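You operate a simulated robot arm through the tools that you are given. There is no shell and no other tool. Be economical: measure what you need, move in short steps, check, and stop when the job is done.

The job below is to be done with a simulated robot arm. You get a single attempt, and the scene is never put back.

Task
Wind up the desk clock, set it to six o'clock and start it.
Fine: stop it while you set it.
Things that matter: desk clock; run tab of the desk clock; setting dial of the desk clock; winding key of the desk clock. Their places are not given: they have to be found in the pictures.

It is judged by the outcome, as a careful person would: the job done as asked, and still so three seconds after it is handed in. It fails if anything else is knocked over, pushed out of place, dropped, spilled or broken.

Robot
A 7-joint arm with a two-finger parallel gripper, fixed in place. Base frame: the origin is at the foot of the arm, x ahead of it, y to its left, z up; the work surface is at about z = 0.747. Lengths are in m, angles in rad, forces in N, time in s.
With the tool pointing down near the work surface it reaches from about 0.2 to 0.68 m from the base axis. Its first joint turns from -1.152 to 1.152 rad. Payload 2.4 kg.
The TCP is the grasp point between the finger pads, 0.03 m short of the fingertips. In the tool frame z runs along the fingers and y along their closing line. The gripper opens to 0.094 m. The fingers are 0.028 m wide and 0.01 m thick; the gripper's body (0.05 by 0.096 m) begins 0.055 m behind the TCP.
Orientation is told as [roll, pitch, yaw] about the base's x, y, z axes, in that order, counted from this pose: with the fingers straight down and closing along the base's y, the tool's x points along the base's -x, its y along +y and its z along -z.

Tools
- The arm moves only by the tool play_rows. Its argument "rows" is text: rows parted by semicolons, each of 7 numbers parted by spaces: the gripper command, from -1 (shut) to 1 (fully open), values between in proportion, then the shift along the tool's x, y, z in units of 250 mm (1.0 is 250 mm), then the turn, a rotation vector about the tool's x, y, z in units of 60 degrees (1.0 is 60 degrees). In form: gripper tx ty tz rx ry rz; .... A call has 1 to 20 rows; each row is the pose to reach, as a shift and turn from the pose commanded when the call began, along the tool's axes at that moment. A call with a number of a shift or a turn outside -1 to 1 is refused whole. A row lasts 0.2 s, in which the tool goes at most 0.05 m and 0.15 rad; a call with a longer step from one row to the next is refused whole, and so is a gripper value outside its range. Where a pose cannot be reached the arm comes as near as it can. A force on the tool above 50 N (or 10 N above the force at the start of the call, whichever is more), or a blocked arm, ends the call early, and 0.2 s more pass. Each finger travels about 0.153 m/s and halts on what it meets, pressing with about 32 N; the grip force reading is that of the motor and also rises with nothing between the fingers. The clock runs only during rows and for 0.2 s after the last one: add rows that repeat a pose to give the fingers time. It gives the time, the measured TCP pose, the force on the tool (base axes), the opening and the grip force at its end, in the units of the frame above (readings bear some noise), with the torque about the TCP (base axes, N m) and any sound that the robot's microphone picked up.
- Cameras (640 x 400 px; columns grow to the right, rows downward): "scene" is fixed at [0.0446, 0.4806, 1.4388]; the picture's right is [-0.67, -0.74, 0.00], its down [-0.47, 0.42, -0.78] and it looks along [0.58, -0.52, -0.63] (base axes); focal length 318 px, centre (320, 200). "wrist" rides on the gripper at [0.076, 0.014, -0.102] in the tool frame; the picture's right is [-0.18, 0.98, 0.00], its down [-0.75, -0.14, -0.64] and it looks along [-0.63, -0.12, 0.77] (tool axes); focal length 243 px, centre (320, 200).
- snapshot(camera): a new picture of that camera. It takes no simulated time.
- probe_pixels(camera, pixels): for up to 12 pixels [column, row] of the newest picture of that camera ("zoom" is the newest enlarged one), the place [x, y, z] in the base frame of the surface seen there, good to about 0.002 m. It takes no simulated time.
- zoom(camera, box): a new picture of the part [left, top, right, bottom] of that camera's present view, enlarged. It takes no simulated time.
- job_done(): hands the job in; it is judged then, once.

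Go step by step. Measure first, check grasps and placings, and put right what went wrong. The budget is 80 turns and 54 pictures, counting those below and the enlarged ones. Unless the task says otherwise, let go and move clear before handing in, and close with one line.

The tools are called after "Request:" as a command line: name --argument value ..., lists and objects as JSON in quotes. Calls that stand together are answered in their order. play_rows: Moves the arm, as the interface text tells. Its arguments: {"type":"object","properties":{"rows":{"type":"string"}},"required":["rows"]} The other tools are called the same way: snapshot (camera) takes a picture; probe_pixels (camera, pixels) gives the place of the surface under pixels of a picture; zoom (camera, box) takes an enlarged picture of a part of a camera's view; job_done () hands the job in.

At the start:

```text
t: 0.0
eef_pos: [0.4078, 0.0747, 1.2026]
ee_rot: [0.001, 0.0, 0.001]
wrist_force: [0.2, 0.0, -0.3]
ft_torque: [0.01, 0.03, -0.01]
opening: 0.0939
grip_force: 0.1
```

scene: 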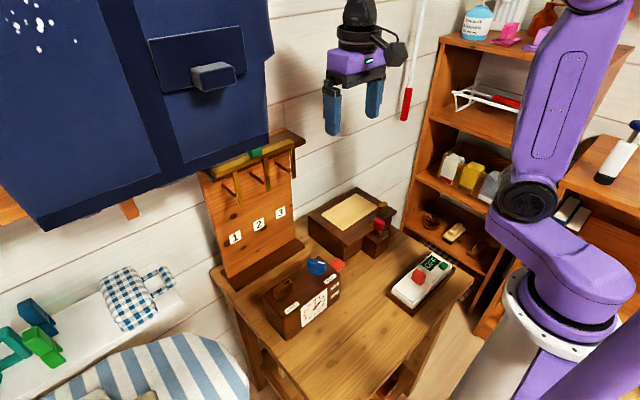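
wrist: 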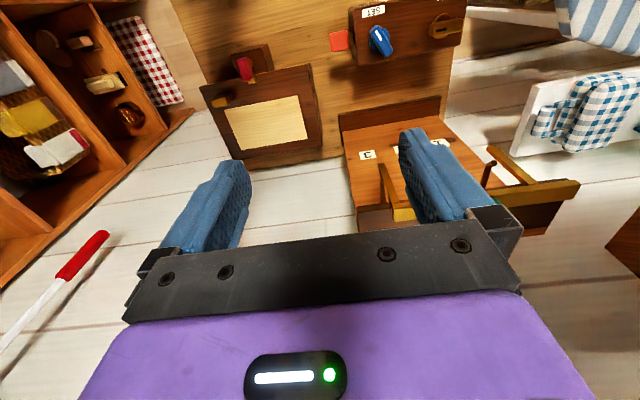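

The desk clock is around scene pixel (305,300), with a dial face, a blue knob and a red tab. I zoom in on it from both cameras.

Request:
zoom --camera "scene" --box '[250, 240, 360, 345]'

Request:
zoom --camera "wrist" --box '[310, 0, 490, 110]'

```text
3.81 times, centred on (305, 292) of scene
```

zoom: 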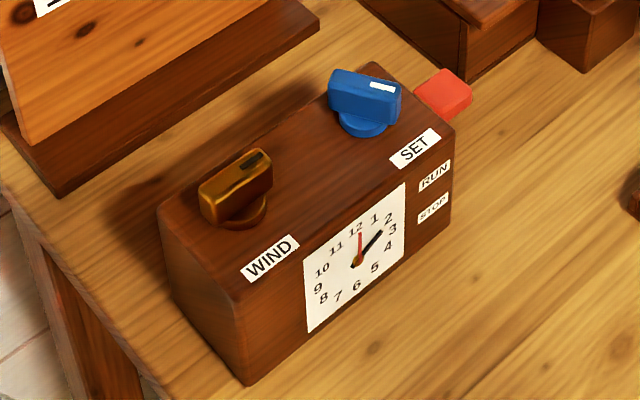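

```text
3.56 times, centred on (400, 55) of wrist
```

zoom: 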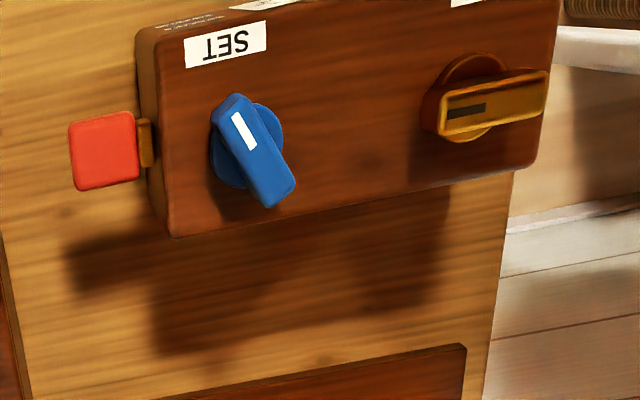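

The clock shows a brass WIND key, a blue SET dial and a red side tab with RUN/STOP labels. I probe their positions.

Request:
probe_pixels --camera "wrist" --pixels '[[340, 42], [379, 40], [446, 25], [352, 10], [359, 62], [458, 42], [432, 28], [461, 27], [374, 29], [386, 52]]'

Request:
zoom --camera "scene" --box '[295, 280, 335, 330]'

Request:
zoom --camera "scene" --box '[300, 250, 350, 300]'

```text
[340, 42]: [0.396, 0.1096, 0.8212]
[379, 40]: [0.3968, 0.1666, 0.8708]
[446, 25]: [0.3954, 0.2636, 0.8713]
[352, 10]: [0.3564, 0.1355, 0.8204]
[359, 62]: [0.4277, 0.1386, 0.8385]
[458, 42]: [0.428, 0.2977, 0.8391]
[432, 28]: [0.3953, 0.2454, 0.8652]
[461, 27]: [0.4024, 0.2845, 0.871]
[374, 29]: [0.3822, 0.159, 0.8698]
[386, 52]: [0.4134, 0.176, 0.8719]
```

```text
8.00 times, centred on (315, 305) of scene
```

zoom: 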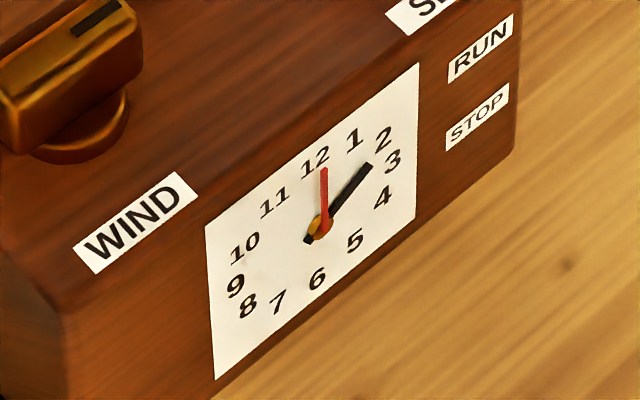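

```text
8.00 times, centred on (325, 275) of scene
```

zoom: 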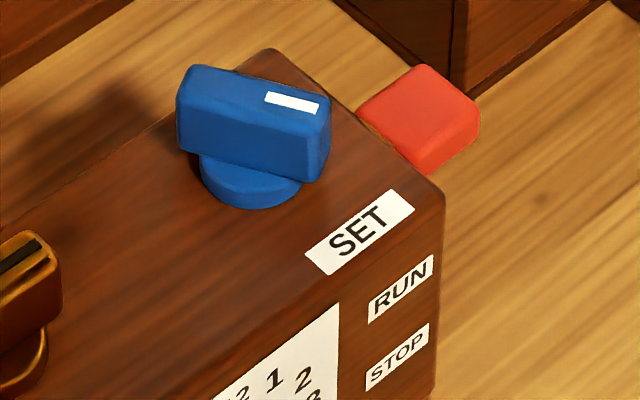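

The black hand points at about 2, and the tab looks level with RUN or STOP. I check the heights of both labels and the tab, and the outlines of the knobs.

Request:
probe_pixels --camera "zoom" --pixels '[[400, 290], [398, 357], [425, 95], [445, 145], [250, 190], [300, 170], [415, 150], [190, 105], [300, 100], [380, 110]]'

Request:
probe_pixels --camera "scene" --pixels '[[285, 283], [294, 282], [290, 294], [334, 265], [339, 267], [300, 222], [285, 145], [250, 165], [378, 225]]'

```text
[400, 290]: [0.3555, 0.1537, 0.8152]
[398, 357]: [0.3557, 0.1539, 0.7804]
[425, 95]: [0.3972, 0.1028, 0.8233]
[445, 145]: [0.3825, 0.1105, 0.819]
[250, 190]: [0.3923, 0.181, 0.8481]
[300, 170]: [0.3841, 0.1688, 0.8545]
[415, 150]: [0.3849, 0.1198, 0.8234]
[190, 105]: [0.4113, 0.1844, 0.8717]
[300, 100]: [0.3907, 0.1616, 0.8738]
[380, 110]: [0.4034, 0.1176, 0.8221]
```

```text
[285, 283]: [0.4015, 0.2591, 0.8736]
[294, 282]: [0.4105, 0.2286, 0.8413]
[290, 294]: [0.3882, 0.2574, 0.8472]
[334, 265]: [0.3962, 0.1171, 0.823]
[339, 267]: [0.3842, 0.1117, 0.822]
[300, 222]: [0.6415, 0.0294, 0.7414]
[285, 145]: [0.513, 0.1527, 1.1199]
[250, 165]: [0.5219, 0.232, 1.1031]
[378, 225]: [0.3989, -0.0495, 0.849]
```

The tab (centre about z 0.815) is level with RUN (z 0.815), and STOP is at z 0.780. I turn the gripper so it closes along x and go above the tab, to pull it down to STOP first.

Request:
play_rows --rows "1 0.01 0.02 0.1 0 0 -0.14; 1 0.02 0.04 0.2 0 0 -0.28; 1 0.03 0.06 0.3 0 0 -0.42; 1 0.04 0.09 0.4 0 0 -0.56; 1 0.04 0.12 0.5 0 0 -0.7; 1 0.043 0.149 0.6 0 0 -0.84; 1 0.043 0.149 0.7 0 0 -0.98; 1 0.043 0.149 0.7 0 0 -1"

```text
t: 1.8
eef_pos: [0.397, 0.1112, 1.0278]
ee_rot: [0.001, -0.001, 1.051]
wrist_force: [-0.3, 0.8, -0.2]
ft_torque: [0.0, -0.01, -0.01]
opening: 0.0942
grip_force: 0.0
```

Yaw is 60° as intended. I finish the last 30° and go down to about z 0.93 to look.

Request:
play_rows --rows "1 0 0 0.1 0 0 -0.14; 1 0 0 0.2 0 0 -0.28; 1 0 0 0.3 0 0 -0.42; 1 0 0 0.39 0 0 -0.497; 1 0 0 0.39 0 0 -0.497"

Request:
snapshot --camera "wrist"

Request:
snapshot --camera "scene"

```text
t: 3.0
eef_pos: [0.3982, 0.1117, 0.9301]
ee_rot: [-0.002, -0.002, 1.569]
wrist_force: [0.4, -0.4, 0.0]
ft_torque: [-0.02, 0.02, 0.01]
opening: 0.0941
grip_force: 0.0
```

```text
47 pictures are left
```

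wrist: 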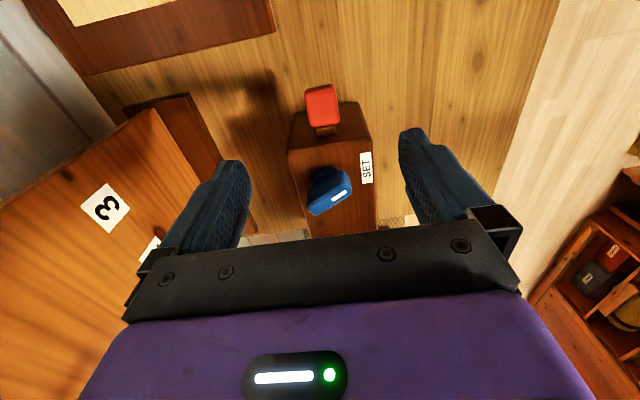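

```text
46 pictures are left
```

scene: 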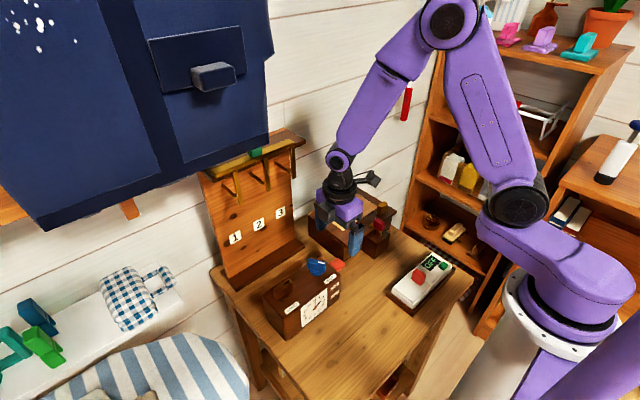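

The tab is visible at wrist (321,103). I probe its edges and the pegboard's base for clearance.

Request:
probe_pixels --camera "wrist" --pixels '[[321, 103], [308, 106], [337, 104], [320, 90], [322, 122], [322, 130], [330, 182], [316, 200], [345, 190], [185, 100], [225, 185], [329, 204]]'

```text
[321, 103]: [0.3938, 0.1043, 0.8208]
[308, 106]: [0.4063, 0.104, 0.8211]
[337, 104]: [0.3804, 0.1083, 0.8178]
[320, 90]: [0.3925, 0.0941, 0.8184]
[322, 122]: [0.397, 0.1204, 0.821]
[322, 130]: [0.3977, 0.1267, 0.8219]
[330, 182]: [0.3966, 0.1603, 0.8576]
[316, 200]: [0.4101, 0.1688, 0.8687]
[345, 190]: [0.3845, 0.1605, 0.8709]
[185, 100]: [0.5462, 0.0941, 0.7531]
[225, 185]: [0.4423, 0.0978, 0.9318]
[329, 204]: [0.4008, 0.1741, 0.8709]
```

The tab head spans x 0.380–0.408 and y 0.094–0.122, with its top at 0.821. I go down around it and close.

Request:
play_rows --rows "0.4 0.02 0.016 0.15 0 0 0; 0.3 0.02 0.016 0.3 0 0 0; 0.3 0.02 0.016 0.408 0 0 0; 0.3 0.02 0.016 0.408 0 0 0; -0.2 0.02 0.016 0.408 0 0 0; -0.6 0.02 0.016 0.408 0 0 0; -1 0.02 0.016 0.408 0 0 0; -1 0.02 0.016 0.408 0 0 0"

Request:
zoom --camera "scene" --box '[260, 220, 380, 345]'

```text
t: 4.8
eef_pos: [0.3951, 0.107, 0.8275]
ee_rot: [-0.007, -0.004, 1.566]
wrist_force: [16.8, -3.4, -1.6]
ft_torque: [0.04, -0.13, 0.32]
opening: 0.0266
grip_force: 44.4
```

```text
3.20 times, centred on (320, 282) of scene
```

zoom: 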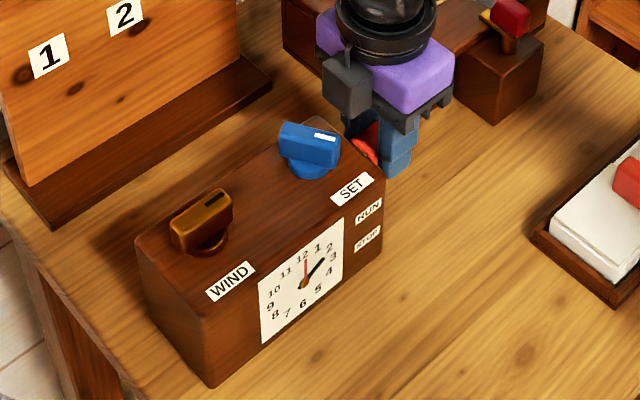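

Gripped at a 0.027 opening. I pull down slowly.

Request:
play_rows --rows "-1 0 0.002 0.03 0 0 0; -1 0 0.002 0.06 0 0 0; -1 0 0.002 0.09 0 0 0; -1 0 0.002 0.12 0 0 0; -1 0 0.002 0.14 0 0 0; -1 0 0.002 0.14 0 0 0"

```text
t: 6.2
eef_pos: [0.3953, 0.1077, 0.7933]
ee_rot: [-0.004, -0.002, 1.566]
wrist_force: [23.2, -9.4, 3.9]
ft_torque: [-0.17, -0.21, 0.3]
opening: 0.0267
grip_force: 45.1
```

The tool moved down 35 mm with little vertical force. I open and rise to check the tab.

Request:
play_rows --rows "-0.3 0 0 0.13 0 0 0; 0.2 0 0 0.13 0 0 0; 0.3 0 0 0.13 0 0 0; 0.3 0 0 0 0 0 0; 0.3 0 0 -0.15 0 0 0; 0.3 0 0 -0.3 0 0 0; 0.3 0 0 -0.45 0 0 0; 0.3 0 0 -0.55 0 0 0"

Request:
zoom --camera "scene" --box '[260, 240, 360, 345]'

Request:
snapshot --camera "wrist"

```text
t: 6.6
eef_pos: [0.3938, 0.1069, 0.7794]
ee_rot: [-0.005, -0.004, 1.574]
wrist_force: [-11.1, -7.2, 42.3]
ft_torque: [1.71, -0.3, 0.69]
opening: 0.0361
grip_force: 2.0
stopped in row 1: the force on the tool passed its limit at 172 N (the readings are from after the stop); the commanded pose is now the measured one
```

```text
3.81 times, centred on (310, 292) of scene
```

zoom: 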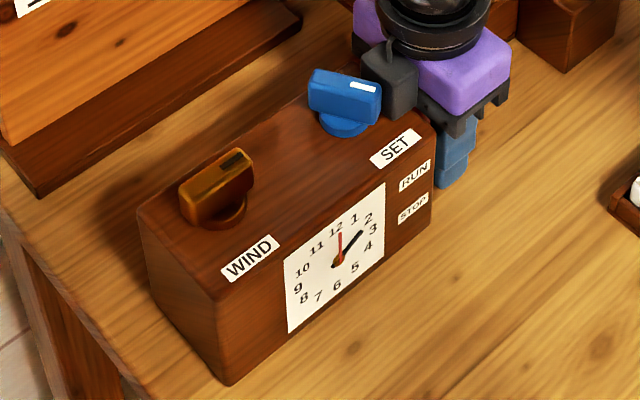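

```text
43 pictures are left
```

wrist: 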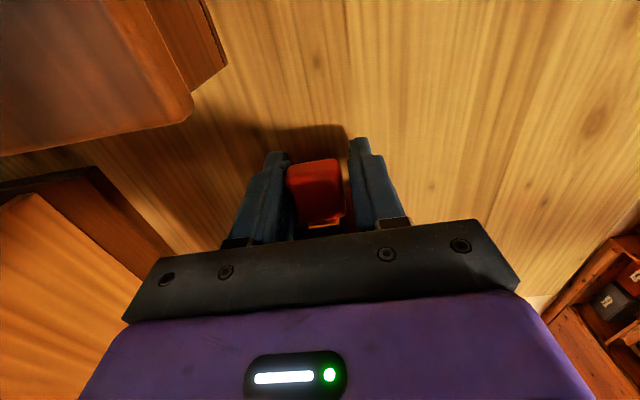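

My row values were wrong: shifts count from the current pose, so I pressed the fingertips down to the table. Now I open in place and rise straight up.

Request:
play_rows --rows "-0.1 0 0 -0.01 0 0 0; 0.3 0 0 -0.02 0 0 0; 0.3 0 0 -0.02 0 0 0; 0.3 0 0 -0.15 0 0 0; 0.3 0 0 -0.3 0 0 0; 0.3 0 0 -0.45 0 0 0; 0.3 0 0 -0.6 0 0 0"

Request:
zoom --camera "scene" --box '[260, 240, 360, 345]'

Request:
snapshot --camera "wrist"

```text
t: 8.2
eef_pos: [0.3954, 0.1078, 0.9293]
ee_rot: [-0.002, -0.002, 1.569]
wrist_force: [0.7, 0.1, 0.0]
ft_torque: [-0.01, -0.02, -0.02]
opening: 0.061
grip_force: 0.0
```

```text
3.81 times, centred on (310, 292) of scene
```

zoom: 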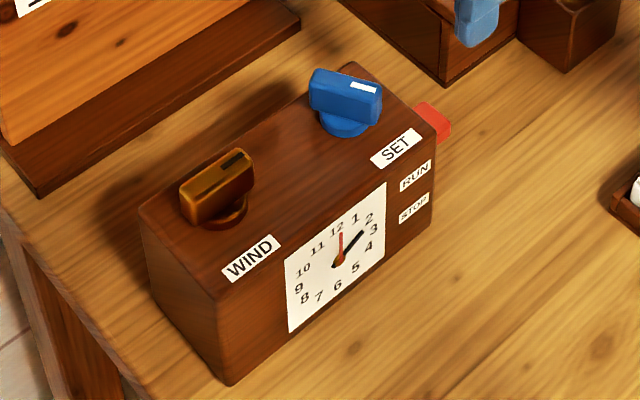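

```text
41 pictures are left
```

wrist: 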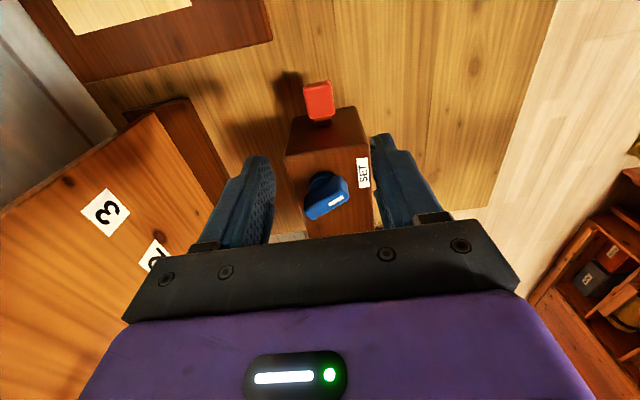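

The tab is down at STOP now and the clock hasn't moved. I go above the winding key.

Request:
play_rows --rows "0.3 -0.12 0 -0.05 0 0 0; 0.3 -0.27 0 -0.08 0 0 0; 0.3 -0.42 0 -0.08 0 0 0; 0.3 -0.55 0 -0.08 0 0 0; 0.3 -0.62 0 -0.08 0 0 0; 0.3 -0.62 0 -0.08 0 0 0"

Request:
snapshot --camera "wrist"

Request:
snapshot --camera "scene"

```text
t: 9.6
eef_pos: [0.3945, 0.2624, 0.9505]
ee_rot: [-0.001, -0.003, 1.569]
wrist_force: [0.0, -0.2, 0.0]
ft_torque: [-0.02, 0.04, 0.02]
opening: 0.0613
grip_force: 0.1
```

```text
40 pictures are left
```

wrist: 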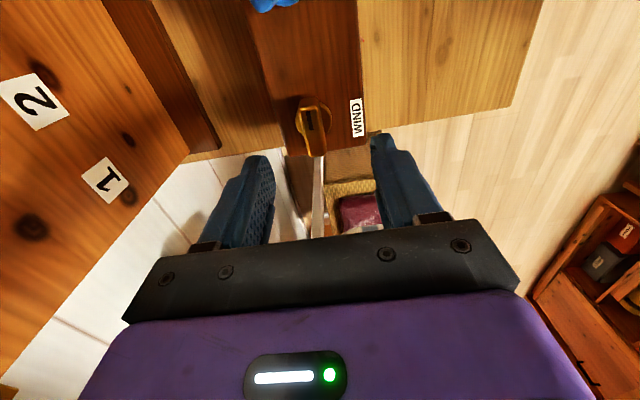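

```text
39 pictures are left
```

scene: 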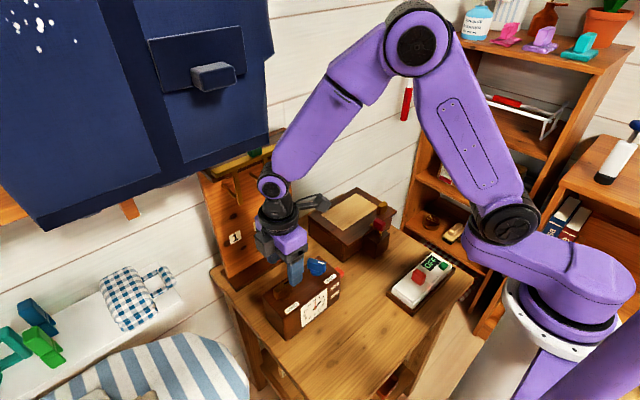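

Request:
zoom --camera "wrist" --box '[260, 80, 380, 170]'

Request:
probe_pixels --camera "wrist" --pixels '[[313, 112], [300, 113], [325, 112], [313, 150], [328, 118], [297, 118], [314, 99], [286, 150], [366, 140]]'

```text
4.44 times, centred on (320, 125) of wrist
```

zoom: 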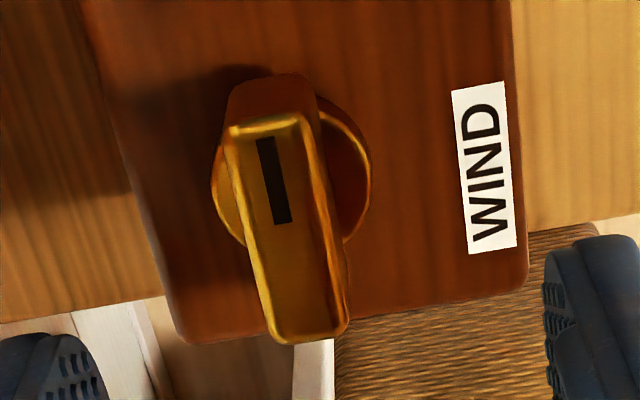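

```text
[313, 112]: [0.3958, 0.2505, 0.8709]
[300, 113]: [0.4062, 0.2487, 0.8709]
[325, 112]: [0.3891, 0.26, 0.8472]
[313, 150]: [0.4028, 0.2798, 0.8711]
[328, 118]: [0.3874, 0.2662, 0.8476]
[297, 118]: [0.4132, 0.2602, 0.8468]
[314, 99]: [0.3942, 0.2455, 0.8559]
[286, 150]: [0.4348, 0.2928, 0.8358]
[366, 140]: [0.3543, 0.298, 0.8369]
```

I probe the corners of the key's top face.

Request:
probe_pixels --camera "zoom" --pixels '[[240, 136], [298, 126], [276, 330], [338, 318], [216, 190], [366, 170], [295, 230], [265, 125], [308, 335]]'

```text
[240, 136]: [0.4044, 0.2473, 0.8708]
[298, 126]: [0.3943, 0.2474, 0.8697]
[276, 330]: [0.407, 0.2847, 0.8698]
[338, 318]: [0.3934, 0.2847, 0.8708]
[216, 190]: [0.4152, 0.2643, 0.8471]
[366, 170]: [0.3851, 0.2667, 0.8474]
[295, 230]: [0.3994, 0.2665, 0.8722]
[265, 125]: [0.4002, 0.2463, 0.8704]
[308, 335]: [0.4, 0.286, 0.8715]
```

The key's centre is (0.400, 0.266), its bar lies along y, and its top is at 0.871. I go down and grip it.

Request:
play_rows --rows "0.2 -0.0145 -0.022 0.1 0 0 0; 0.2 -0.0145 -0.022 0.2 0 0 0; 0.2 -0.0145 -0.022 0.274 0 0 0; 0.2 -0.0145 -0.022 0.274 0 0 0; -0.3 -0.0145 -0.022 0.274 0 0 0; -0.7 -0.0145 -0.022 0.274 0 0 0; -1 -0.0145 -0.022 0.274 0 0 0; -1 -0.0145 -0.022 0.274 0 0 0"

```text
t: 11.4
eef_pos: [0.4001, 0.2665, 0.8812]
ee_rot: [-0.008, -0.004, 1.566]
wrist_force: [16.3, 0.4, -4.3]
ft_torque: [0.53, 0.55, 0.0]
opening: 0.0155
grip_force: 45.3
```

Gripped at a 0.0155 opening. I turn clockwise by 50° and watch torque and sound.

Request:
play_rows --rows "-1 0 0 0 0 0 0.1; -1 0 0 0 0 0 0.2; -1 0 0 0 0 0 0.3; -1 0 0 0 0 0 0.4; -1 0 0 0 0 0 0.5; -1 0 0 0 0 0 0.6; -1 0 0 0 0 0 0.7; -1 0 0 0 0 0 0.8; -1 0 0 0 0 0 0.9; -1 0 0 0 0 0 1; -1 0 0 0 0 0 1"

Request:
zoom --camera "scene" --box '[250, 230, 360, 345]'

```text
t: 13.8
eef_pos: [0.4002, 0.2682, 0.8827]
ee_rot: [0.0, -0.005, 0.521]
wrist_force: [12.8, -2.6, 14.9]
ft_torque: [0.12, -0.6, 0.01]
opening: 0.0156
grip_force: 44.8
```

```text
3.48 times, centred on (305, 288) of scene
```

zoom: 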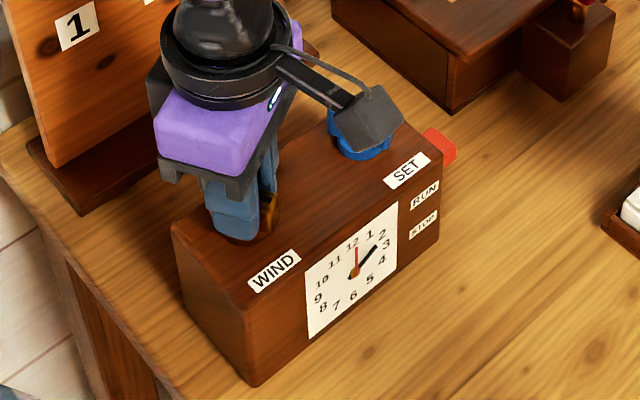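

The key turns freely so far. I keep turning clockwise.

Request:
play_rows --rows "-1 0 0 0 0 0 0.1; -1 0 0 0 0 0 0.2; -1 0 0 0 0 0 0.3; -1 0 0 0 0 0 0.4; -1 0 0 0 0 0 0.5; -1 0 0 0 0 0 0.6; -1 0 0 0 0 0 0.7; -1 0 0 0 0 0 0.8; -1 0 0 0 0 0 0.9; -1 0 0 0 0 0 1; -1 0 0 0 0 0 1"

Request:
play_rows --rows "-1 0 0 0 0 0 0.1; -1 0 0 0 0 0 0.2; -1 0 0 0 0 0 0.3; -1 0 0 0 0 0 0.4; -1 0 0 0 0 0 0.5; -1 0 0 0 0 0 0.6; -1 0 0 0 0 0 0.7; -1 0 0 0 0 0 0.8; -1 0 0 0 0 0 0.9; -1 0 0 0 0 0 1; -1 0 0 0 0 0 1"

```text
t: 16.2
eef_pos: [0.4, 0.2694, 0.8801]
ee_rot: [0.005, -0.004, -0.525]
wrist_force: [8.5, 15.4, 6.1]
ft_torque: [-0.72, -0.32, 0.01]
opening: 0.0157
grip_force: 45.0
```

```text
t: 18.6
eef_pos: [0.3996, 0.2681, 0.8817]
ee_rot: [0.01, 0.005, -1.574]
wrist_force: [5.4, 29.6, -2.4]
ft_torque: [0.52, 0.86, 0.01]
opening: 0.0162
grip_force: 45.0
```

Half a turn is done with almost no resistance, and side force has built up. I let go, rise a little and look at the key.

Request:
play_rows --rows "-0.3 0 0 0 0 0 0; 0.2 0 0 0 0 0 0; 0.2 0 0 -0.1 0 0 0; 0.2 0 0 -0.25 0 0 0; 0.2 0 0 -0.28 0 0 0"

Request:
zoom --camera "scene" --box '[250, 230, 360, 345]'

Request:
snapshot --camera "wrist"

```text
t: 19.8
eef_pos: [0.3992, 0.2665, 0.9509]
ee_rot: [0.003, 0.003, -1.572]
wrist_force: [0.7, -0.4, 0.0]
ft_torque: [-0.01, 0.04, -0.01]
opening: 0.0562
grip_force: 0.1
```

```text
3.48 times, centred on (305, 288) of scene
```

zoom: 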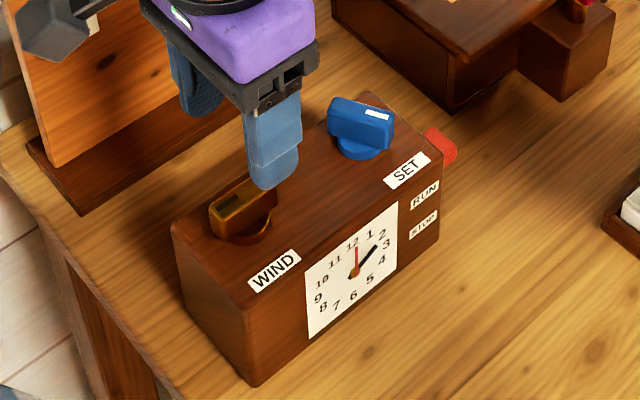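

```text
35 pictures are left
```

wrist: 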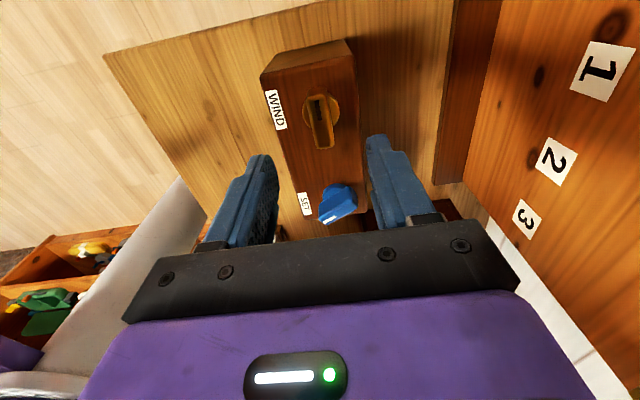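

The key turned 180° and stayed there (its mark is now at the other end), with no end stop felt. I swing the gripper back 180° above it for another grip.

Request:
play_rows --rows "0.2 0 0 0 0 0 -0.14; 0.2 0 0 0 0 0 -0.28; 0.2 0 0 0 0 0 -0.42; 0.2 0 0 0 0 0 -0.56; 0.2 0 0 0 0 0 -0.7; 0.2 0 0 0 0 0 -0.84; 0.2 0 0 0 0 0 -0.98; 0.2 0 0 0 0 0 -1"

Request:
play_rows --rows "0.2 0 0 0 0 0 -0.14; 0.2 0 0 0 0 0 -0.28; 0.2 0 0 0 0 0 -0.42; 0.2 0 0 0 0 0 -0.56; 0.2 0 0 0 0 0 -0.7; 0.2 0 0 0 0 0 -0.84; 0.2 0 0 0 0 0 -0.98; 0.2 0 0 0 0 0 -1"

Request:
play_rows --rows "0.2 0 0 0 0 0 -0.14; 0.2 0 0 0 0 0 -0.28; 0.2 0 0 0 0 0 -0.42; 0.2 0 0 0 0 0 -0.56; 0.2 0 0 0 0 0 -0.7; 0.2 0 0 0 0 0 -0.84; 0.2 0 0 0 0 0 -0.98; 0.2 0 0 0 0 0 -1"

Request:
zoom --camera "wrist" --box '[260, 80, 380, 170]'

```text
t: 21.6
eef_pos: [0.3997, 0.2662, 0.9507]
ee_rot: [0.005, -0.001, -0.525]
wrist_force: [0.1, -0.4, 0.2]
ft_torque: [-0.03, -0.03, 0.03]
opening: 0.0563
grip_force: 0.0
```

```text
t: 23.4
eef_pos: [0.3997, 0.2678, 0.9515]
ee_rot: [-0.001, -0.004, 0.522]
wrist_force: [0.8, 0.7, 1.1]
ft_torque: [0.01, 0.0, -0.01]
opening: 0.0561
grip_force: 0.1
```

```text
t: 25.2
eef_pos: [0.3989, 0.2678, 0.9511]
ee_rot: [-0.003, -0.001, 1.571]
wrist_force: [0.8, 0.0, 0.2]
ft_torque: [-0.01, -0.01, 0.01]
opening: 0.0565
grip_force: 0.0
```

```text
4.44 times, centred on (320, 125) of wrist
```

zoom: 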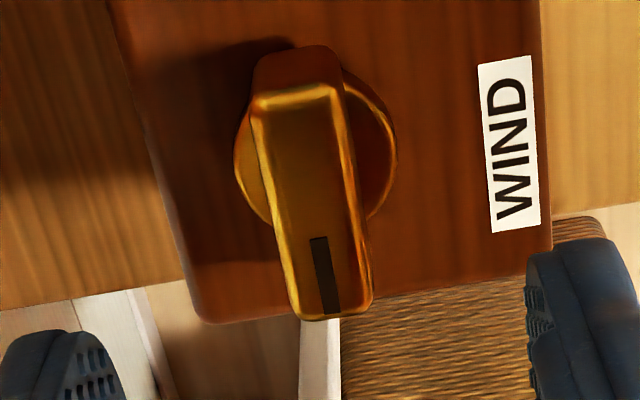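

The key is still aligned along y. I grip again and turn another half turn.

Request:
play_rows --rows "0.2 0.006 -0.003 0.1 0 0 0; 0.2 0.006 -0.003 0.2 0 0 0; 0.2 0.006 -0.003 0.278 0 0 0; 0.2 0.006 -0.003 0.278 0 0 0; -0.3 0.006 -0.003 0.278 0 0 0; -0.7 0.006 -0.003 0.278 0 0 0; -1 0.006 -0.003 0.278 0 0 0; -1 0.006 -0.003 0.278 0 0 0"

Request:
play_rows --rows "-1 0 0 0 0 0 0.1; -1 0 0 0 0 0 0.2; -1 0 0 0 0 0 0.3; -1 0 0 0 0 0 0.4; -1 0 0 0 0 0 0.5; -1 0 0 0 0 0 0.6; -1 0 0 0 0 0 0.7; -1 0 0 0 0 0 0.8; -1 0 0 0 0 0 0.9; -1 0 0 0 0 0 1; -1 0 0 0 0 0 1"

Request:
play_rows --rows "-1 0 0 0 0 0 0.1; -1 0 0 0 0 0 0.2; -1 0 0 0 0 0 0.3; -1 0 0 0 0 0 0.4; -1 0 0 0 0 0 0.5; -1 0 0 0 0 0 0.6; -1 0 0 0 0 0 0.7; -1 0 0 0 0 0 0.8; -1 0 0 0 0 0 0.9; -1 0 0 0 0 0 1; -1 0 0 0 0 0 1"

Request:
play_rows --rows "-1 0 0 0 0 0 0.1; -1 0 0 0 0 0 0.2; -1 0 0 0 0 0 0.3; -1 0 0 0 0 0 0.4; -1 0 0 0 0 0 0.5; -1 0 0 0 0 0 0.6; -1 0 0 0 0 0 0.7; -1 0 0 0 0 0 0.8; -1 0 0 0 0 0 0.9; -1 0 0 0 0 0 1; -1 0 0 0 0 0 1"

```text
t: 27.0
eef_pos: [0.4005, 0.266, 0.8811]
ee_rot: [-0.005, -0.003, 1.568]
wrist_force: [9.6, 0.1, -6.4]
ft_torque: [0.39, 0.49, -0.05]
opening: 0.0159
grip_force: 45.0
```

```text
t: 29.4
eef_pos: [0.398, 0.2678, 0.8799]
ee_rot: [-0.001, -0.003, 0.521]
wrist_force: [-8.3, 21.0, -5.6]
ft_torque: [-0.1, 1.15, 0.01]
opening: 0.016
grip_force: 44.9
```

```text
t: 31.8
eef_pos: [0.3985, 0.2699, 0.8806]
ee_rot: [0.007, -0.001, -0.521]
wrist_force: [-6.8, 32.6, -19.3]
ft_torque: [-0.19, 0.01, 0.02]
opening: 0.016
grip_force: 45.0
```

```text
t: 34.2
eef_pos: [0.4002, 0.2673, 0.8808]
ee_rot: [0.007, 0.003, -1.573]
wrist_force: [1.5, 29.8, 7.4]
ft_torque: [0.72, 0.88, 0.04]
opening: 0.0159
grip_force: 44.6
```

One full turn now, still no end stop. I release and check the picture.

Request:
play_rows --rows "-0.3 0 0 0 0 0 0; 0.2 0 0 0 0 0 0; 0.2 0 0 -0.1 0 0 0; 0.2 0 0 -0.25 0 0 0; 0.2 0 0 -0.28 0 0 0"

Request:
zoom --camera "scene" --box '[250, 230, 360, 345]'

Request:
zoom --camera "wrist" --box '[250, 30, 390, 240]'

```text
t: 35.4
eef_pos: [0.3996, 0.265, 0.9513]
ee_rot: [0.003, 0.003, -1.573]
wrist_force: [0.1, 0.2, -0.2]
ft_torque: [-0.02, -0.01, 0.0]
opening: 0.0567
grip_force: 0.0
```

```text
3.48 times, centred on (305, 288) of scene
```

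zoom: 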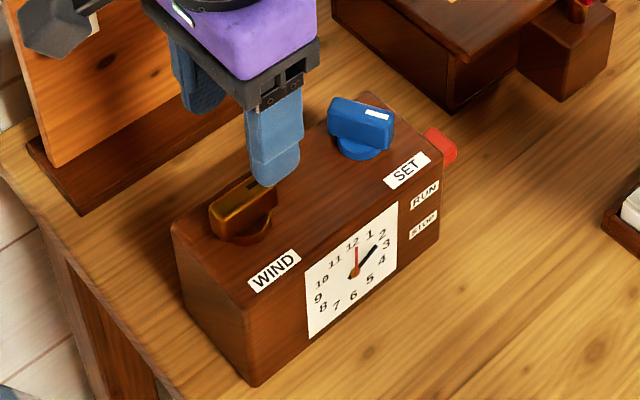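

```text
1.90 times, centred on (320, 135) of wrist
```

zoom: 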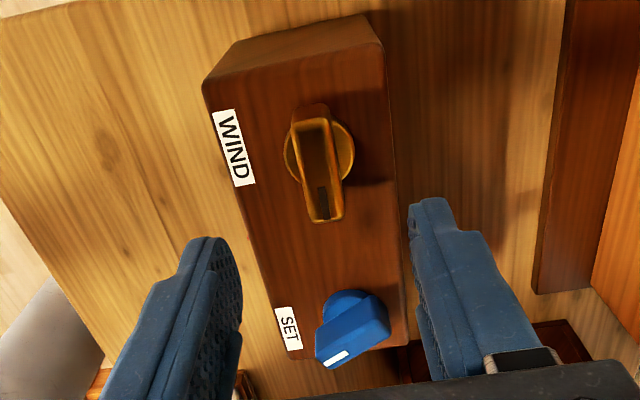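

The key is back at its first heading after one full turn. I repeat the same proven cycle (swing back, grip, half turn clockwise, release).

Request:
play_rows --rows "0.2 0 0 0 0 0 -0.14; 0.2 0 0 0 0 0 -0.28; 0.2 0 0 0 0 0 -0.42; 0.2 0 0 0 0 0 -0.56; 0.2 0 0 0 0 0 -0.7; 0.2 0 0 0 0 0 -0.84; 0.2 0 0 0 0 0 -0.98; 0.2 0 0 0 0 0 -1"

Request:
play_rows --rows "0.2 0 0 0 0 0 -0.14; 0.2 0 0 0 0 0 -0.28; 0.2 0 0 0 0 0 -0.42; 0.2 0 0 0 0 0 -0.56; 0.2 0 0 0 0 0 -0.7; 0.2 0 0 0 0 0 -0.84; 0.2 0 0 0 0 0 -0.98; 0.2 0 0 0 0 0 -1"

Request:
play_rows --rows "0.2 0 0 0 0 0 -0.14; 0.2 0 0 0 0 0 -0.28; 0.2 0 0 0 0 0 -0.42; 0.2 0 0 0 0 0 -0.56; 0.2 0 0 0 0 0 -0.7; 0.2 0 0 0 0 0 -0.84; 0.2 0 0 0 0 0 -0.98; 0.2 0 0 0 0 0 -1"

Request:
play_rows --rows "0.2 0 0 0.1 0 0 0; 0.2 0 0 0.2 0 0 0; 0.2 0 0 0.278 0 0 0; 0.2 0 0 0.278 0 0 0; -0.3 0 0 0.278 0 0 0; -0.7 0 0 0.278 0 0 0; -1 0 0 0.278 0 0 0; -1 0 0 0.278 0 0 0"

```text
t: 37.2
eef_pos: [0.3996, 0.2658, 0.9504]
ee_rot: [0.006, -0.001, -0.525]
wrist_force: [0.4, 0.0, -0.1]
ft_torque: [-0.02, 0.02, -0.02]
opening: 0.0563
grip_force: 0.0
```

```text
t: 39.0
eef_pos: [0.4002, 0.2658, 0.9522]
ee_rot: [0.002, -0.004, 0.524]
wrist_force: [-0.5, 0.4, 0.0]
ft_torque: [-0.01, -0.02, 0.01]
opening: 0.0564
grip_force: 0.1
```

```text
t: 40.8
eef_pos: [0.4, 0.2656, 0.9504]
ee_rot: [-0.003, -0.002, 1.571]
wrist_force: [-0.3, 0.0, 0.1]
ft_torque: [-0.02, 0.05, 0.0]
opening: 0.0561
grip_force: 0.1
```

```text
t: 42.6
eef_pos: [0.401, 0.2648, 0.8818]
ee_rot: [-0.005, -0.001, 1.57]
wrist_force: [5.8, 1.0, -6.0]
ft_torque: [0.47, 0.42, 0.1]
opening: 0.0154
grip_force: 45.1
```

Gripped again. I turn another half turn clockwise and watch for a stop.

Request:
play_rows --rows "-1 0 0 0 0 0 0.1; -1 0 0 0 0 0 0.2; -1 0 0 0 0 0 0.3; -1 0 0 0 0 0 0.4; -1 0 0 0 0 0 0.5; -1 0 0 0 0 0 0.6; -1 0 0 0 0 0 0.7; -1 0 0 0 0 0 0.8; -1 0 0 0 0 0 0.9; -1 0 0 0 0 0 1; -1 0 0 0 0 0 1"

Request:
play_rows --rows "-1 0 0 0 0 0 0.1; -1 0 0 0 0 0 0.2; -1 0 0 0 0 0 0.3; -1 0 0 0 0 0 0.4; -1 0 0 0 0 0 0.5; -1 0 0 0 0 0 0.6; -1 0 0 0 0 0 0.7; -1 0 0 0 0 0 0.8; -1 0 0 0 0 0 0.9; -1 0 0 0 0 0 1; -1 0 0 0 0 0 1"

Request:
play_rows --rows "-1 0 0 0 0 0 0.1; -1 0 0 0 0 0 0.2; -1 0 0 0 0 0 0.3; -1 0 0 0 0 0 0.4; -1 0 0 0 0 0 0.5; -1 0 0 0 0 0 0.6; -1 0 0 0 0 0 0.7; -1 0 0 0 0 0 0.8; -1 0 0 0 0 0 0.9; -1 0 0 0 0 0 1; -1 0 0 0 0 0 1"

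Request:
play_rows --rows "-0.3 0 0 0 0 0 0; 0.2 0 0 0 0 0 0; 0.2 0 0 -0.1 0 0 0; 0.2 0 0 -0.25 0 0 0; 0.2 0 0 -0.28 0 0 0"

Request:
zoom --camera "wrist" --box '[250, 30, 390, 240]'

```text
t: 44.7
eef_pos: [0.3933, 0.2572, 0.8805]
ee_rot: [-0.006, 0.033, 0.599]
wrist_force: [-8.4, -18.4, 14.9]
ft_torque: [-0.79, -0.27, 1.06]
opening: 0.037
grip_force: 44.7
stopped in row 10: the force on the tool passed its limit at 51 N (the readings are from after the stop); the commanded pose is now the measured one
```

```text
t: 45.4
eef_pos: [0.3823, 0.2484, 0.8784]
ee_rot: [-0.025, 0.072, 0.341]
wrist_force: [-21.2, -37.4, 49.9]
ft_torque: [-0.34, -0.45, 0.01]
opening: 0.014
grip_force: 44.8
stopped in row 3: the force on the tool passed its limit at 52 N (the readings are from after the stop); the commanded pose is now the measured one
```

```text
t: 45.8
eef_pos: [0.383, 0.2506, 0.8773]
ee_rot: [-0.028, 0.069, 0.303]
wrist_force: [-0.2, 0.9, 0.3]
ft_torque: [-0.1, -0.08, 0.05]
opening: 0.0
grip_force: 33.4
stopped in row 1: the force on the tool passed its limit at 85 N (the readings are from after the stop); the commanded pose is now the measured one
```

```text
t: 47.0
eef_pos: [0.3881, 0.2535, 0.9488]
ee_rot: [-0.03, 0.074, 0.299]
wrist_force: [0.1, -0.1, -0.6]
ft_torque: [-0.01, -0.02, -0.02]
opening: 0.0562
grip_force: 0.1
```

```text
1.90 times, centred on (320, 135) of wrist
```

zoom: 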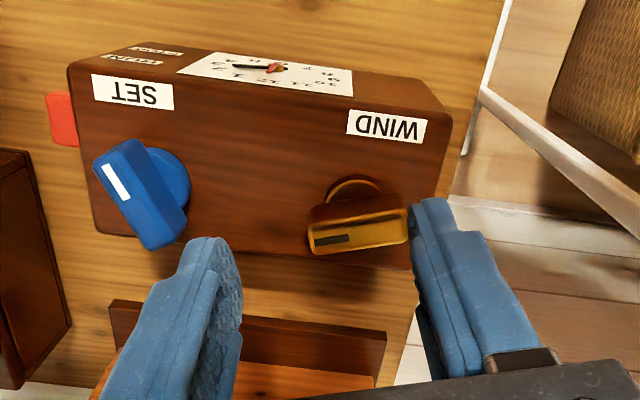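

The key hit its end stop at the start of this turn, after about one full turn, and the fingers slipped off. So it is fully wound. I check that the clock hasn't shifted and how the key sits.

Request:
zoom --camera "scene" --box '[250, 230, 360, 345]'

Request:
snapshot --camera "scene"

```text
3.48 times, centred on (305, 288) of scene
```

zoom: 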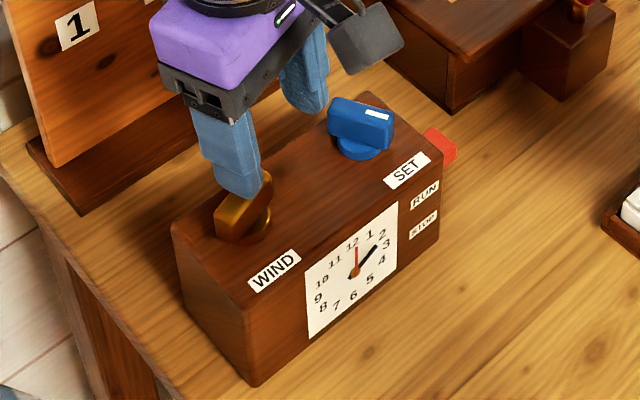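

```text
29 pictures are left
```

scene: 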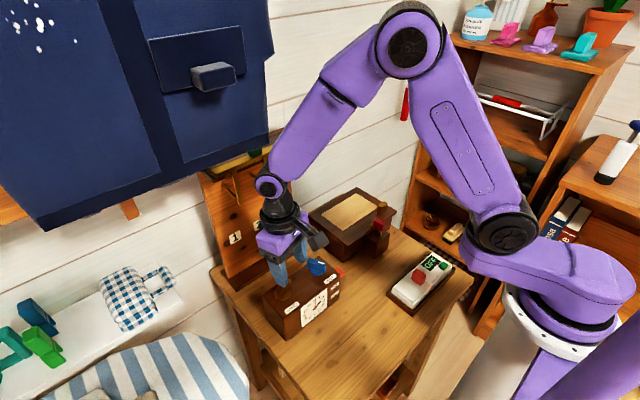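

The clock hasn't moved, but the key seems slightly off its heading. I straighten the tool, recentre over the key and look, to be sure it is against its stop.

Request:
play_rows --rows "0.2 -0.03 0.016 -0.03 -0.0286 -0.0707 0; 0.2 -0.061 0.033 -0.03 -0.0286 -0.0707 0; 0.2 -0.061 0.033 -0.03 -0.0286 -0.0707 0"

Request:
play_rows --rows "0.2 0 0 0 0 0 -0.14; 0.2 0 0 0 0 0 -0.28; 0.2 0 0 0 0 0 -0.42; 0.2 0 0 0 0 0 -0.56; 0.2 0 0 0 0 0 -0.7; 0.2 0 0 0 0 0 -0.84; 0.2 0 0 0 0 0 -0.98; 0.2 0 0 0 0 0 -1"

Request:
zoom --camera "wrist" --box '[250, 70, 390, 170]'

```text
t: 47.8
eef_pos: [0.3995, 0.2651, 0.9557]
ee_rot: [0.001, -0.002, 0.301]
wrist_force: [1.1, -0.1, 0.4]
ft_torque: [-0.01, 0.0, 0.02]
opening: 0.0565
grip_force: 0.1
```

```text
t: 49.6
eef_pos: [0.3994, 0.2659, 0.9545]
ee_rot: [0.0, 0.0, 1.353]
wrist_force: [-0.3, 0.5, 0.4]
ft_torque: [-0.03, -0.02, -0.01]
opening: 0.0565
grip_force: 0.0
```

```text
4.00 times, centred on (320, 120) of wrist
```

zoom: 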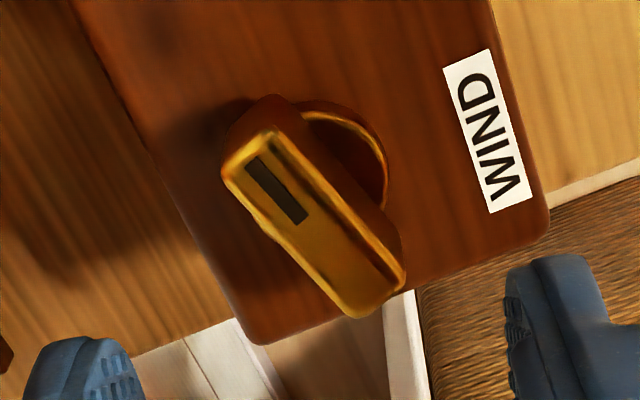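

Request:
probe_pixels --camera "zoom" --pixels '[[234, 170], [272, 140], [350, 308], [396, 280], [250, 152], [375, 297], [310, 225]]'

```text
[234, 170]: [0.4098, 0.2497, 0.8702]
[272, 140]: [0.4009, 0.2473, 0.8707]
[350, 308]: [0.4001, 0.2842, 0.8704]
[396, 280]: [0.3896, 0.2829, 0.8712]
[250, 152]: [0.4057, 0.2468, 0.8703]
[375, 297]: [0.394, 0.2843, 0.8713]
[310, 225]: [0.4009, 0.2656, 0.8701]
```

The key's bar is now about 17° short of a full turn (line angle 107°). I line up with it, grip, and turn clockwise gently to the stop.

Request:
play_rows --rows "0.2 0 0 0 0 0 -0.14; 0.2 0 0 0 0 0 -0.28; 0.2 0 0 0 0 0 -0.42; 0.2 0 0 0 0 0 -0.497; 0.2 0 0 0.1 0 0 -0.497; 0.2 0 0 0.2 0 0 -0.497; 0.2 0 0 0.294 0 0 -0.497; 0.2 0 0 0.294 0 0 -0.497; -0.3 0 0 0.294 0 0 -0.497; -0.7 0 0 0.294 0 0 -0.497; -1 0 0 0.294 0 0 -0.497; -1 0 0 0.294 0 0 -0.497"

Request:
play_rows --rows "-1 0 0 0 0 0 0.06; -1 0 0 0 0 0 0.12; -1 0 0 0 0 0 0.18; -1 0 0 0 0 0 0.24; -1 0 0 0 0 0 0.24"

```text
t: 52.2
eef_pos: [0.402, 0.2661, 0.8801]
ee_rot: [-0.006, -0.001, 1.868]
wrist_force: [19.1, 4.3, -4.7]
ft_torque: [0.69, 0.63, -0.03]
opening: 0.0158
grip_force: 45.1
```

```text
t: 53.4
eef_pos: [0.4019, 0.2653, 0.8804]
ee_rot: [-0.004, -0.005, 1.617]
wrist_force: [19.6, 0.2, 14.8]
ft_torque: [-0.88, 0.09, -0.06]
opening: 0.0159
grip_force: 44.3
```

No resistance yet at 93°. I continue in small steps.

Request:
play_rows --rows "-1 0 0 0 0 0 0.05; -1 0 0 0 0 0 0.05"

Request:
play_rows --rows "-1 0 0 0 0 0 0.05; -1 0 0 0 0 0 0.05"

Request:
play_rows --rows "-1 0 0 0 0 0 0.05; -1 0 0 0 0 0 0.05"

```text
t: 54.0
eef_pos: [0.4012, 0.266, 0.8795]
ee_rot: [-0.002, -0.004, 1.565]
wrist_force: [19.7, -1.1, 15.3]
ft_torque: [-0.16, 0.09, 0.32]
opening: 0.0156
grip_force: 45.2
```

```text
t: 54.6
eef_pos: [0.4003, 0.2663, 0.8814]
ee_rot: [-0.004, -0.002, 1.515]
wrist_force: [23.1, -1.9, 14.8]
ft_torque: [-0.9, -0.19, 1.45]
opening: 0.0165
grip_force: 45.0
```

```text
t: 55.2
eef_pos: [0.4, 0.2662, 0.8807]
ee_rot: [-0.004, -0.004, 1.461]
wrist_force: [22.1, 1.0, 8.4]
ft_torque: [-0.83, -0.15, 1.53]
opening: 0.018
grip_force: 45.0
```

The stop is felt firmly at a full turn (torque 1.5 N m at 87–90°), so it is fully wound. I relax back to 90°, release, rise and move over toward the dial at a yaw near 30°.

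Request:
play_rows --rows "-1 0 0 0 0 0 -0.1; -1 0 0 0 0 0 -0.1; -0.3 0 0 0 0 0 -0.1; 0.2 0 0 0 0 0 -0.1; 0.2 0 0 -0.1 0 0 -0.1; 0.2 0 0 -0.25 0 0 -0.1; 0.2 0 0 -0.32 0 0 -0.1"

Request:
play_rows --rows "0.2 0.1 0 0 0 0 0.14; 0.2 0.2 0 0 0 0 0.28; 0.2 0.3 0.01 0 0 0 0.42; 0.2 0.392 0.01 0 0 0 0.56; 0.2 0.392 0.01 0 0 0 0.7; 0.2 0.392 0.01 0 0 0 0.84; 0.2 0.392 0.01 0 0 0 0.98; 0.2 0.392 0.01 0 0 0 1"

Request:
snapshot --camera "wrist"

Request:
zoom --camera "scene" --box '[250, 230, 360, 345]'

```text
t: 56.8
eef_pos: [0.3995, 0.2656, 0.9616]
ee_rot: [0.001, 0.0, 1.565]
wrist_force: [0.2, -0.3, 0.5]
ft_torque: [0.03, -0.02, 0.01]
opening: 0.0567
grip_force: 0.0
```

```text
t: 58.6
eef_pos: [0.3964, 0.1669, 0.9597]
ee_rot: [0.0, -0.002, 0.514]
wrist_force: [0.1, 0.7, -0.5]
ft_torque: [0.01, 0.0, -0.01]
opening: 0.0564
grip_force: 0.1
```

```text
27 pictures are left
```

wrist: 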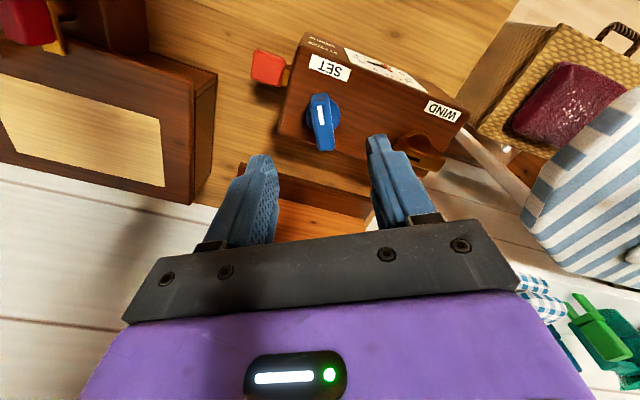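

```text
3.48 times, centred on (305, 288) of scene
```

zoom: 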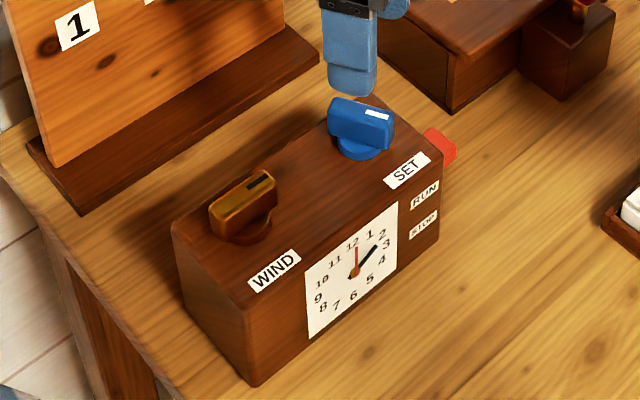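

Request:
zoom --camera "wrist" --box '[290, 80, 360, 160]'

```text
5.00 times, centred on (325, 120) of wrist
```

zoom: 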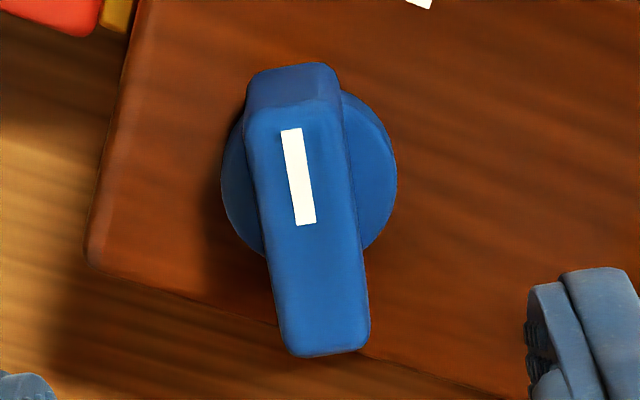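

Request:
probe_pixels --camera "zoom" --pixels '[[258, 116], [330, 108], [290, 345], [362, 338], [292, 110], [326, 345], [310, 228], [228, 170], [390, 200]]'

```text
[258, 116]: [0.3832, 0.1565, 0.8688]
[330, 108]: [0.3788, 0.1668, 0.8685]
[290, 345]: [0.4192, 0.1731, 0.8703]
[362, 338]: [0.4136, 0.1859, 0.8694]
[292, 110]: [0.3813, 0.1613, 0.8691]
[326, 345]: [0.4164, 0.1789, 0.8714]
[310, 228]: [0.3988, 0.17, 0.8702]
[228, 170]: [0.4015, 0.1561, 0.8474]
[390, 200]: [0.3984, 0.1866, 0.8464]
```

The dial's centre is (0.399, 0.170) and its bar is at about 27°. I go down and grip it.

Request:
play_rows --rows "0.2 -0.015 0.006 0.12 0 0 0.045; 0.2 -0.015 0.006 0.24 0 0 0.045; 0.2 -0.015 0.006 0.317 0 0 0.045; 0.2 -0.015 0.006 0.317 0 0 0.045; -0.3 -0.015 0.006 0.317 0 0 0.045; -0.7 -0.015 0.006 0.317 0 0 0.045; -1 -0.015 0.006 0.317 0 0 0.045; -1 -0.015 0.006 0.317 0 0 0.045"

Request:
play_rows --rows "-1 0 0 0 0 0 0.1; -1 0 0 0 0 0 0.2; -1 0 0 0 0 0 0.3; -1 0 0 0 0 0 0.4; -1 0 0 0 0 0 0.5; -1 0 0 0 0 0 0.5"

Request:
zoom --camera "scene" --box '[295, 280, 335, 330]'

```text
t: 60.4
eef_pos: [0.3986, 0.17, 0.8814]
ee_rot: [0.001, 0.0, 0.469]
wrist_force: [4.4, -7.5, -7.0]
ft_torque: [0.05, -0.44, -0.02]
opening: 0.0161
grip_force: 44.7
```

```text
t: 61.8
eef_pos: [0.3993, 0.1728, 0.8815]
ee_rot: [0.001, -0.005, -0.053]
wrist_force: [0.7, -0.2, 23.9]
ft_torque: [-0.2, 1.03, -0.04]
opening: 0.0161
grip_force: 44.8
```

```text
8.00 times, centred on (315, 305) of scene
```

zoom: 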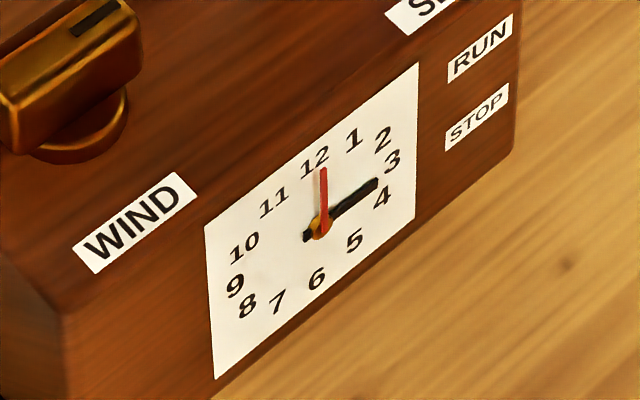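

The hand moves one-to-one with the dial: 30° took it from just past 2 to just past 3. It needs about 87° more clockwise, to yaw −90°.

Request:
play_rows --rows "-1 0 0 0 0 0 0.1; -1 0 0 0 0 0 0.2; -1 0 0 0 0 0 0.3; -1 0 0 0 0 0 0.4; -1 0 0 0 0 0 0.5; -1 0 0 0 0 0 0.6; -1 0 0 0 0 0 0.7; -1 0 0 0 0 0 0.8; -1 0 0 0 0 0 0.8"

Request:
play_rows --rows "-1 0 0 0 0 0 0.1; -1 0 0 0 0 0 0.2; -1 0 0 0 0 0 0.3; -1 0 0 0 0 0 0.4; -1 0 0 0 0 0 0.5; -1 0 0 0 0 0 0.6; -1 0 0 0 0 0 0.65; -1 0 0 0 0 0 0.65"

Request:
zoom --camera "scene" --box '[300, 285, 330, 325]'

```text
t: 63.8
eef_pos: [0.3995, 0.173, 0.8814]
ee_rot: [0.006, -0.002, -0.891]
wrist_force: [1.8, 33.1, 25.1]
ft_torque: [0.31, 0.54, 0.07]
opening: 0.0158
grip_force: 45.2
```

```text
t: 65.6
eef_pos: [0.4004, 0.1725, 0.8802]
ee_rot: [0.007, 0.0, -1.571]
wrist_force: [11.2, 32.5, 0.1]
ft_torque: [0.56, 0.71, 0.03]
opening: 0.0157
grip_force: 45.1
```

```text
10.00 times, centred on (315, 305) of scene
```

zoom: 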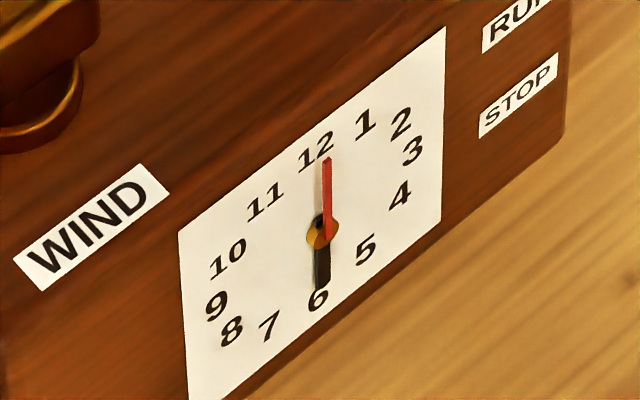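

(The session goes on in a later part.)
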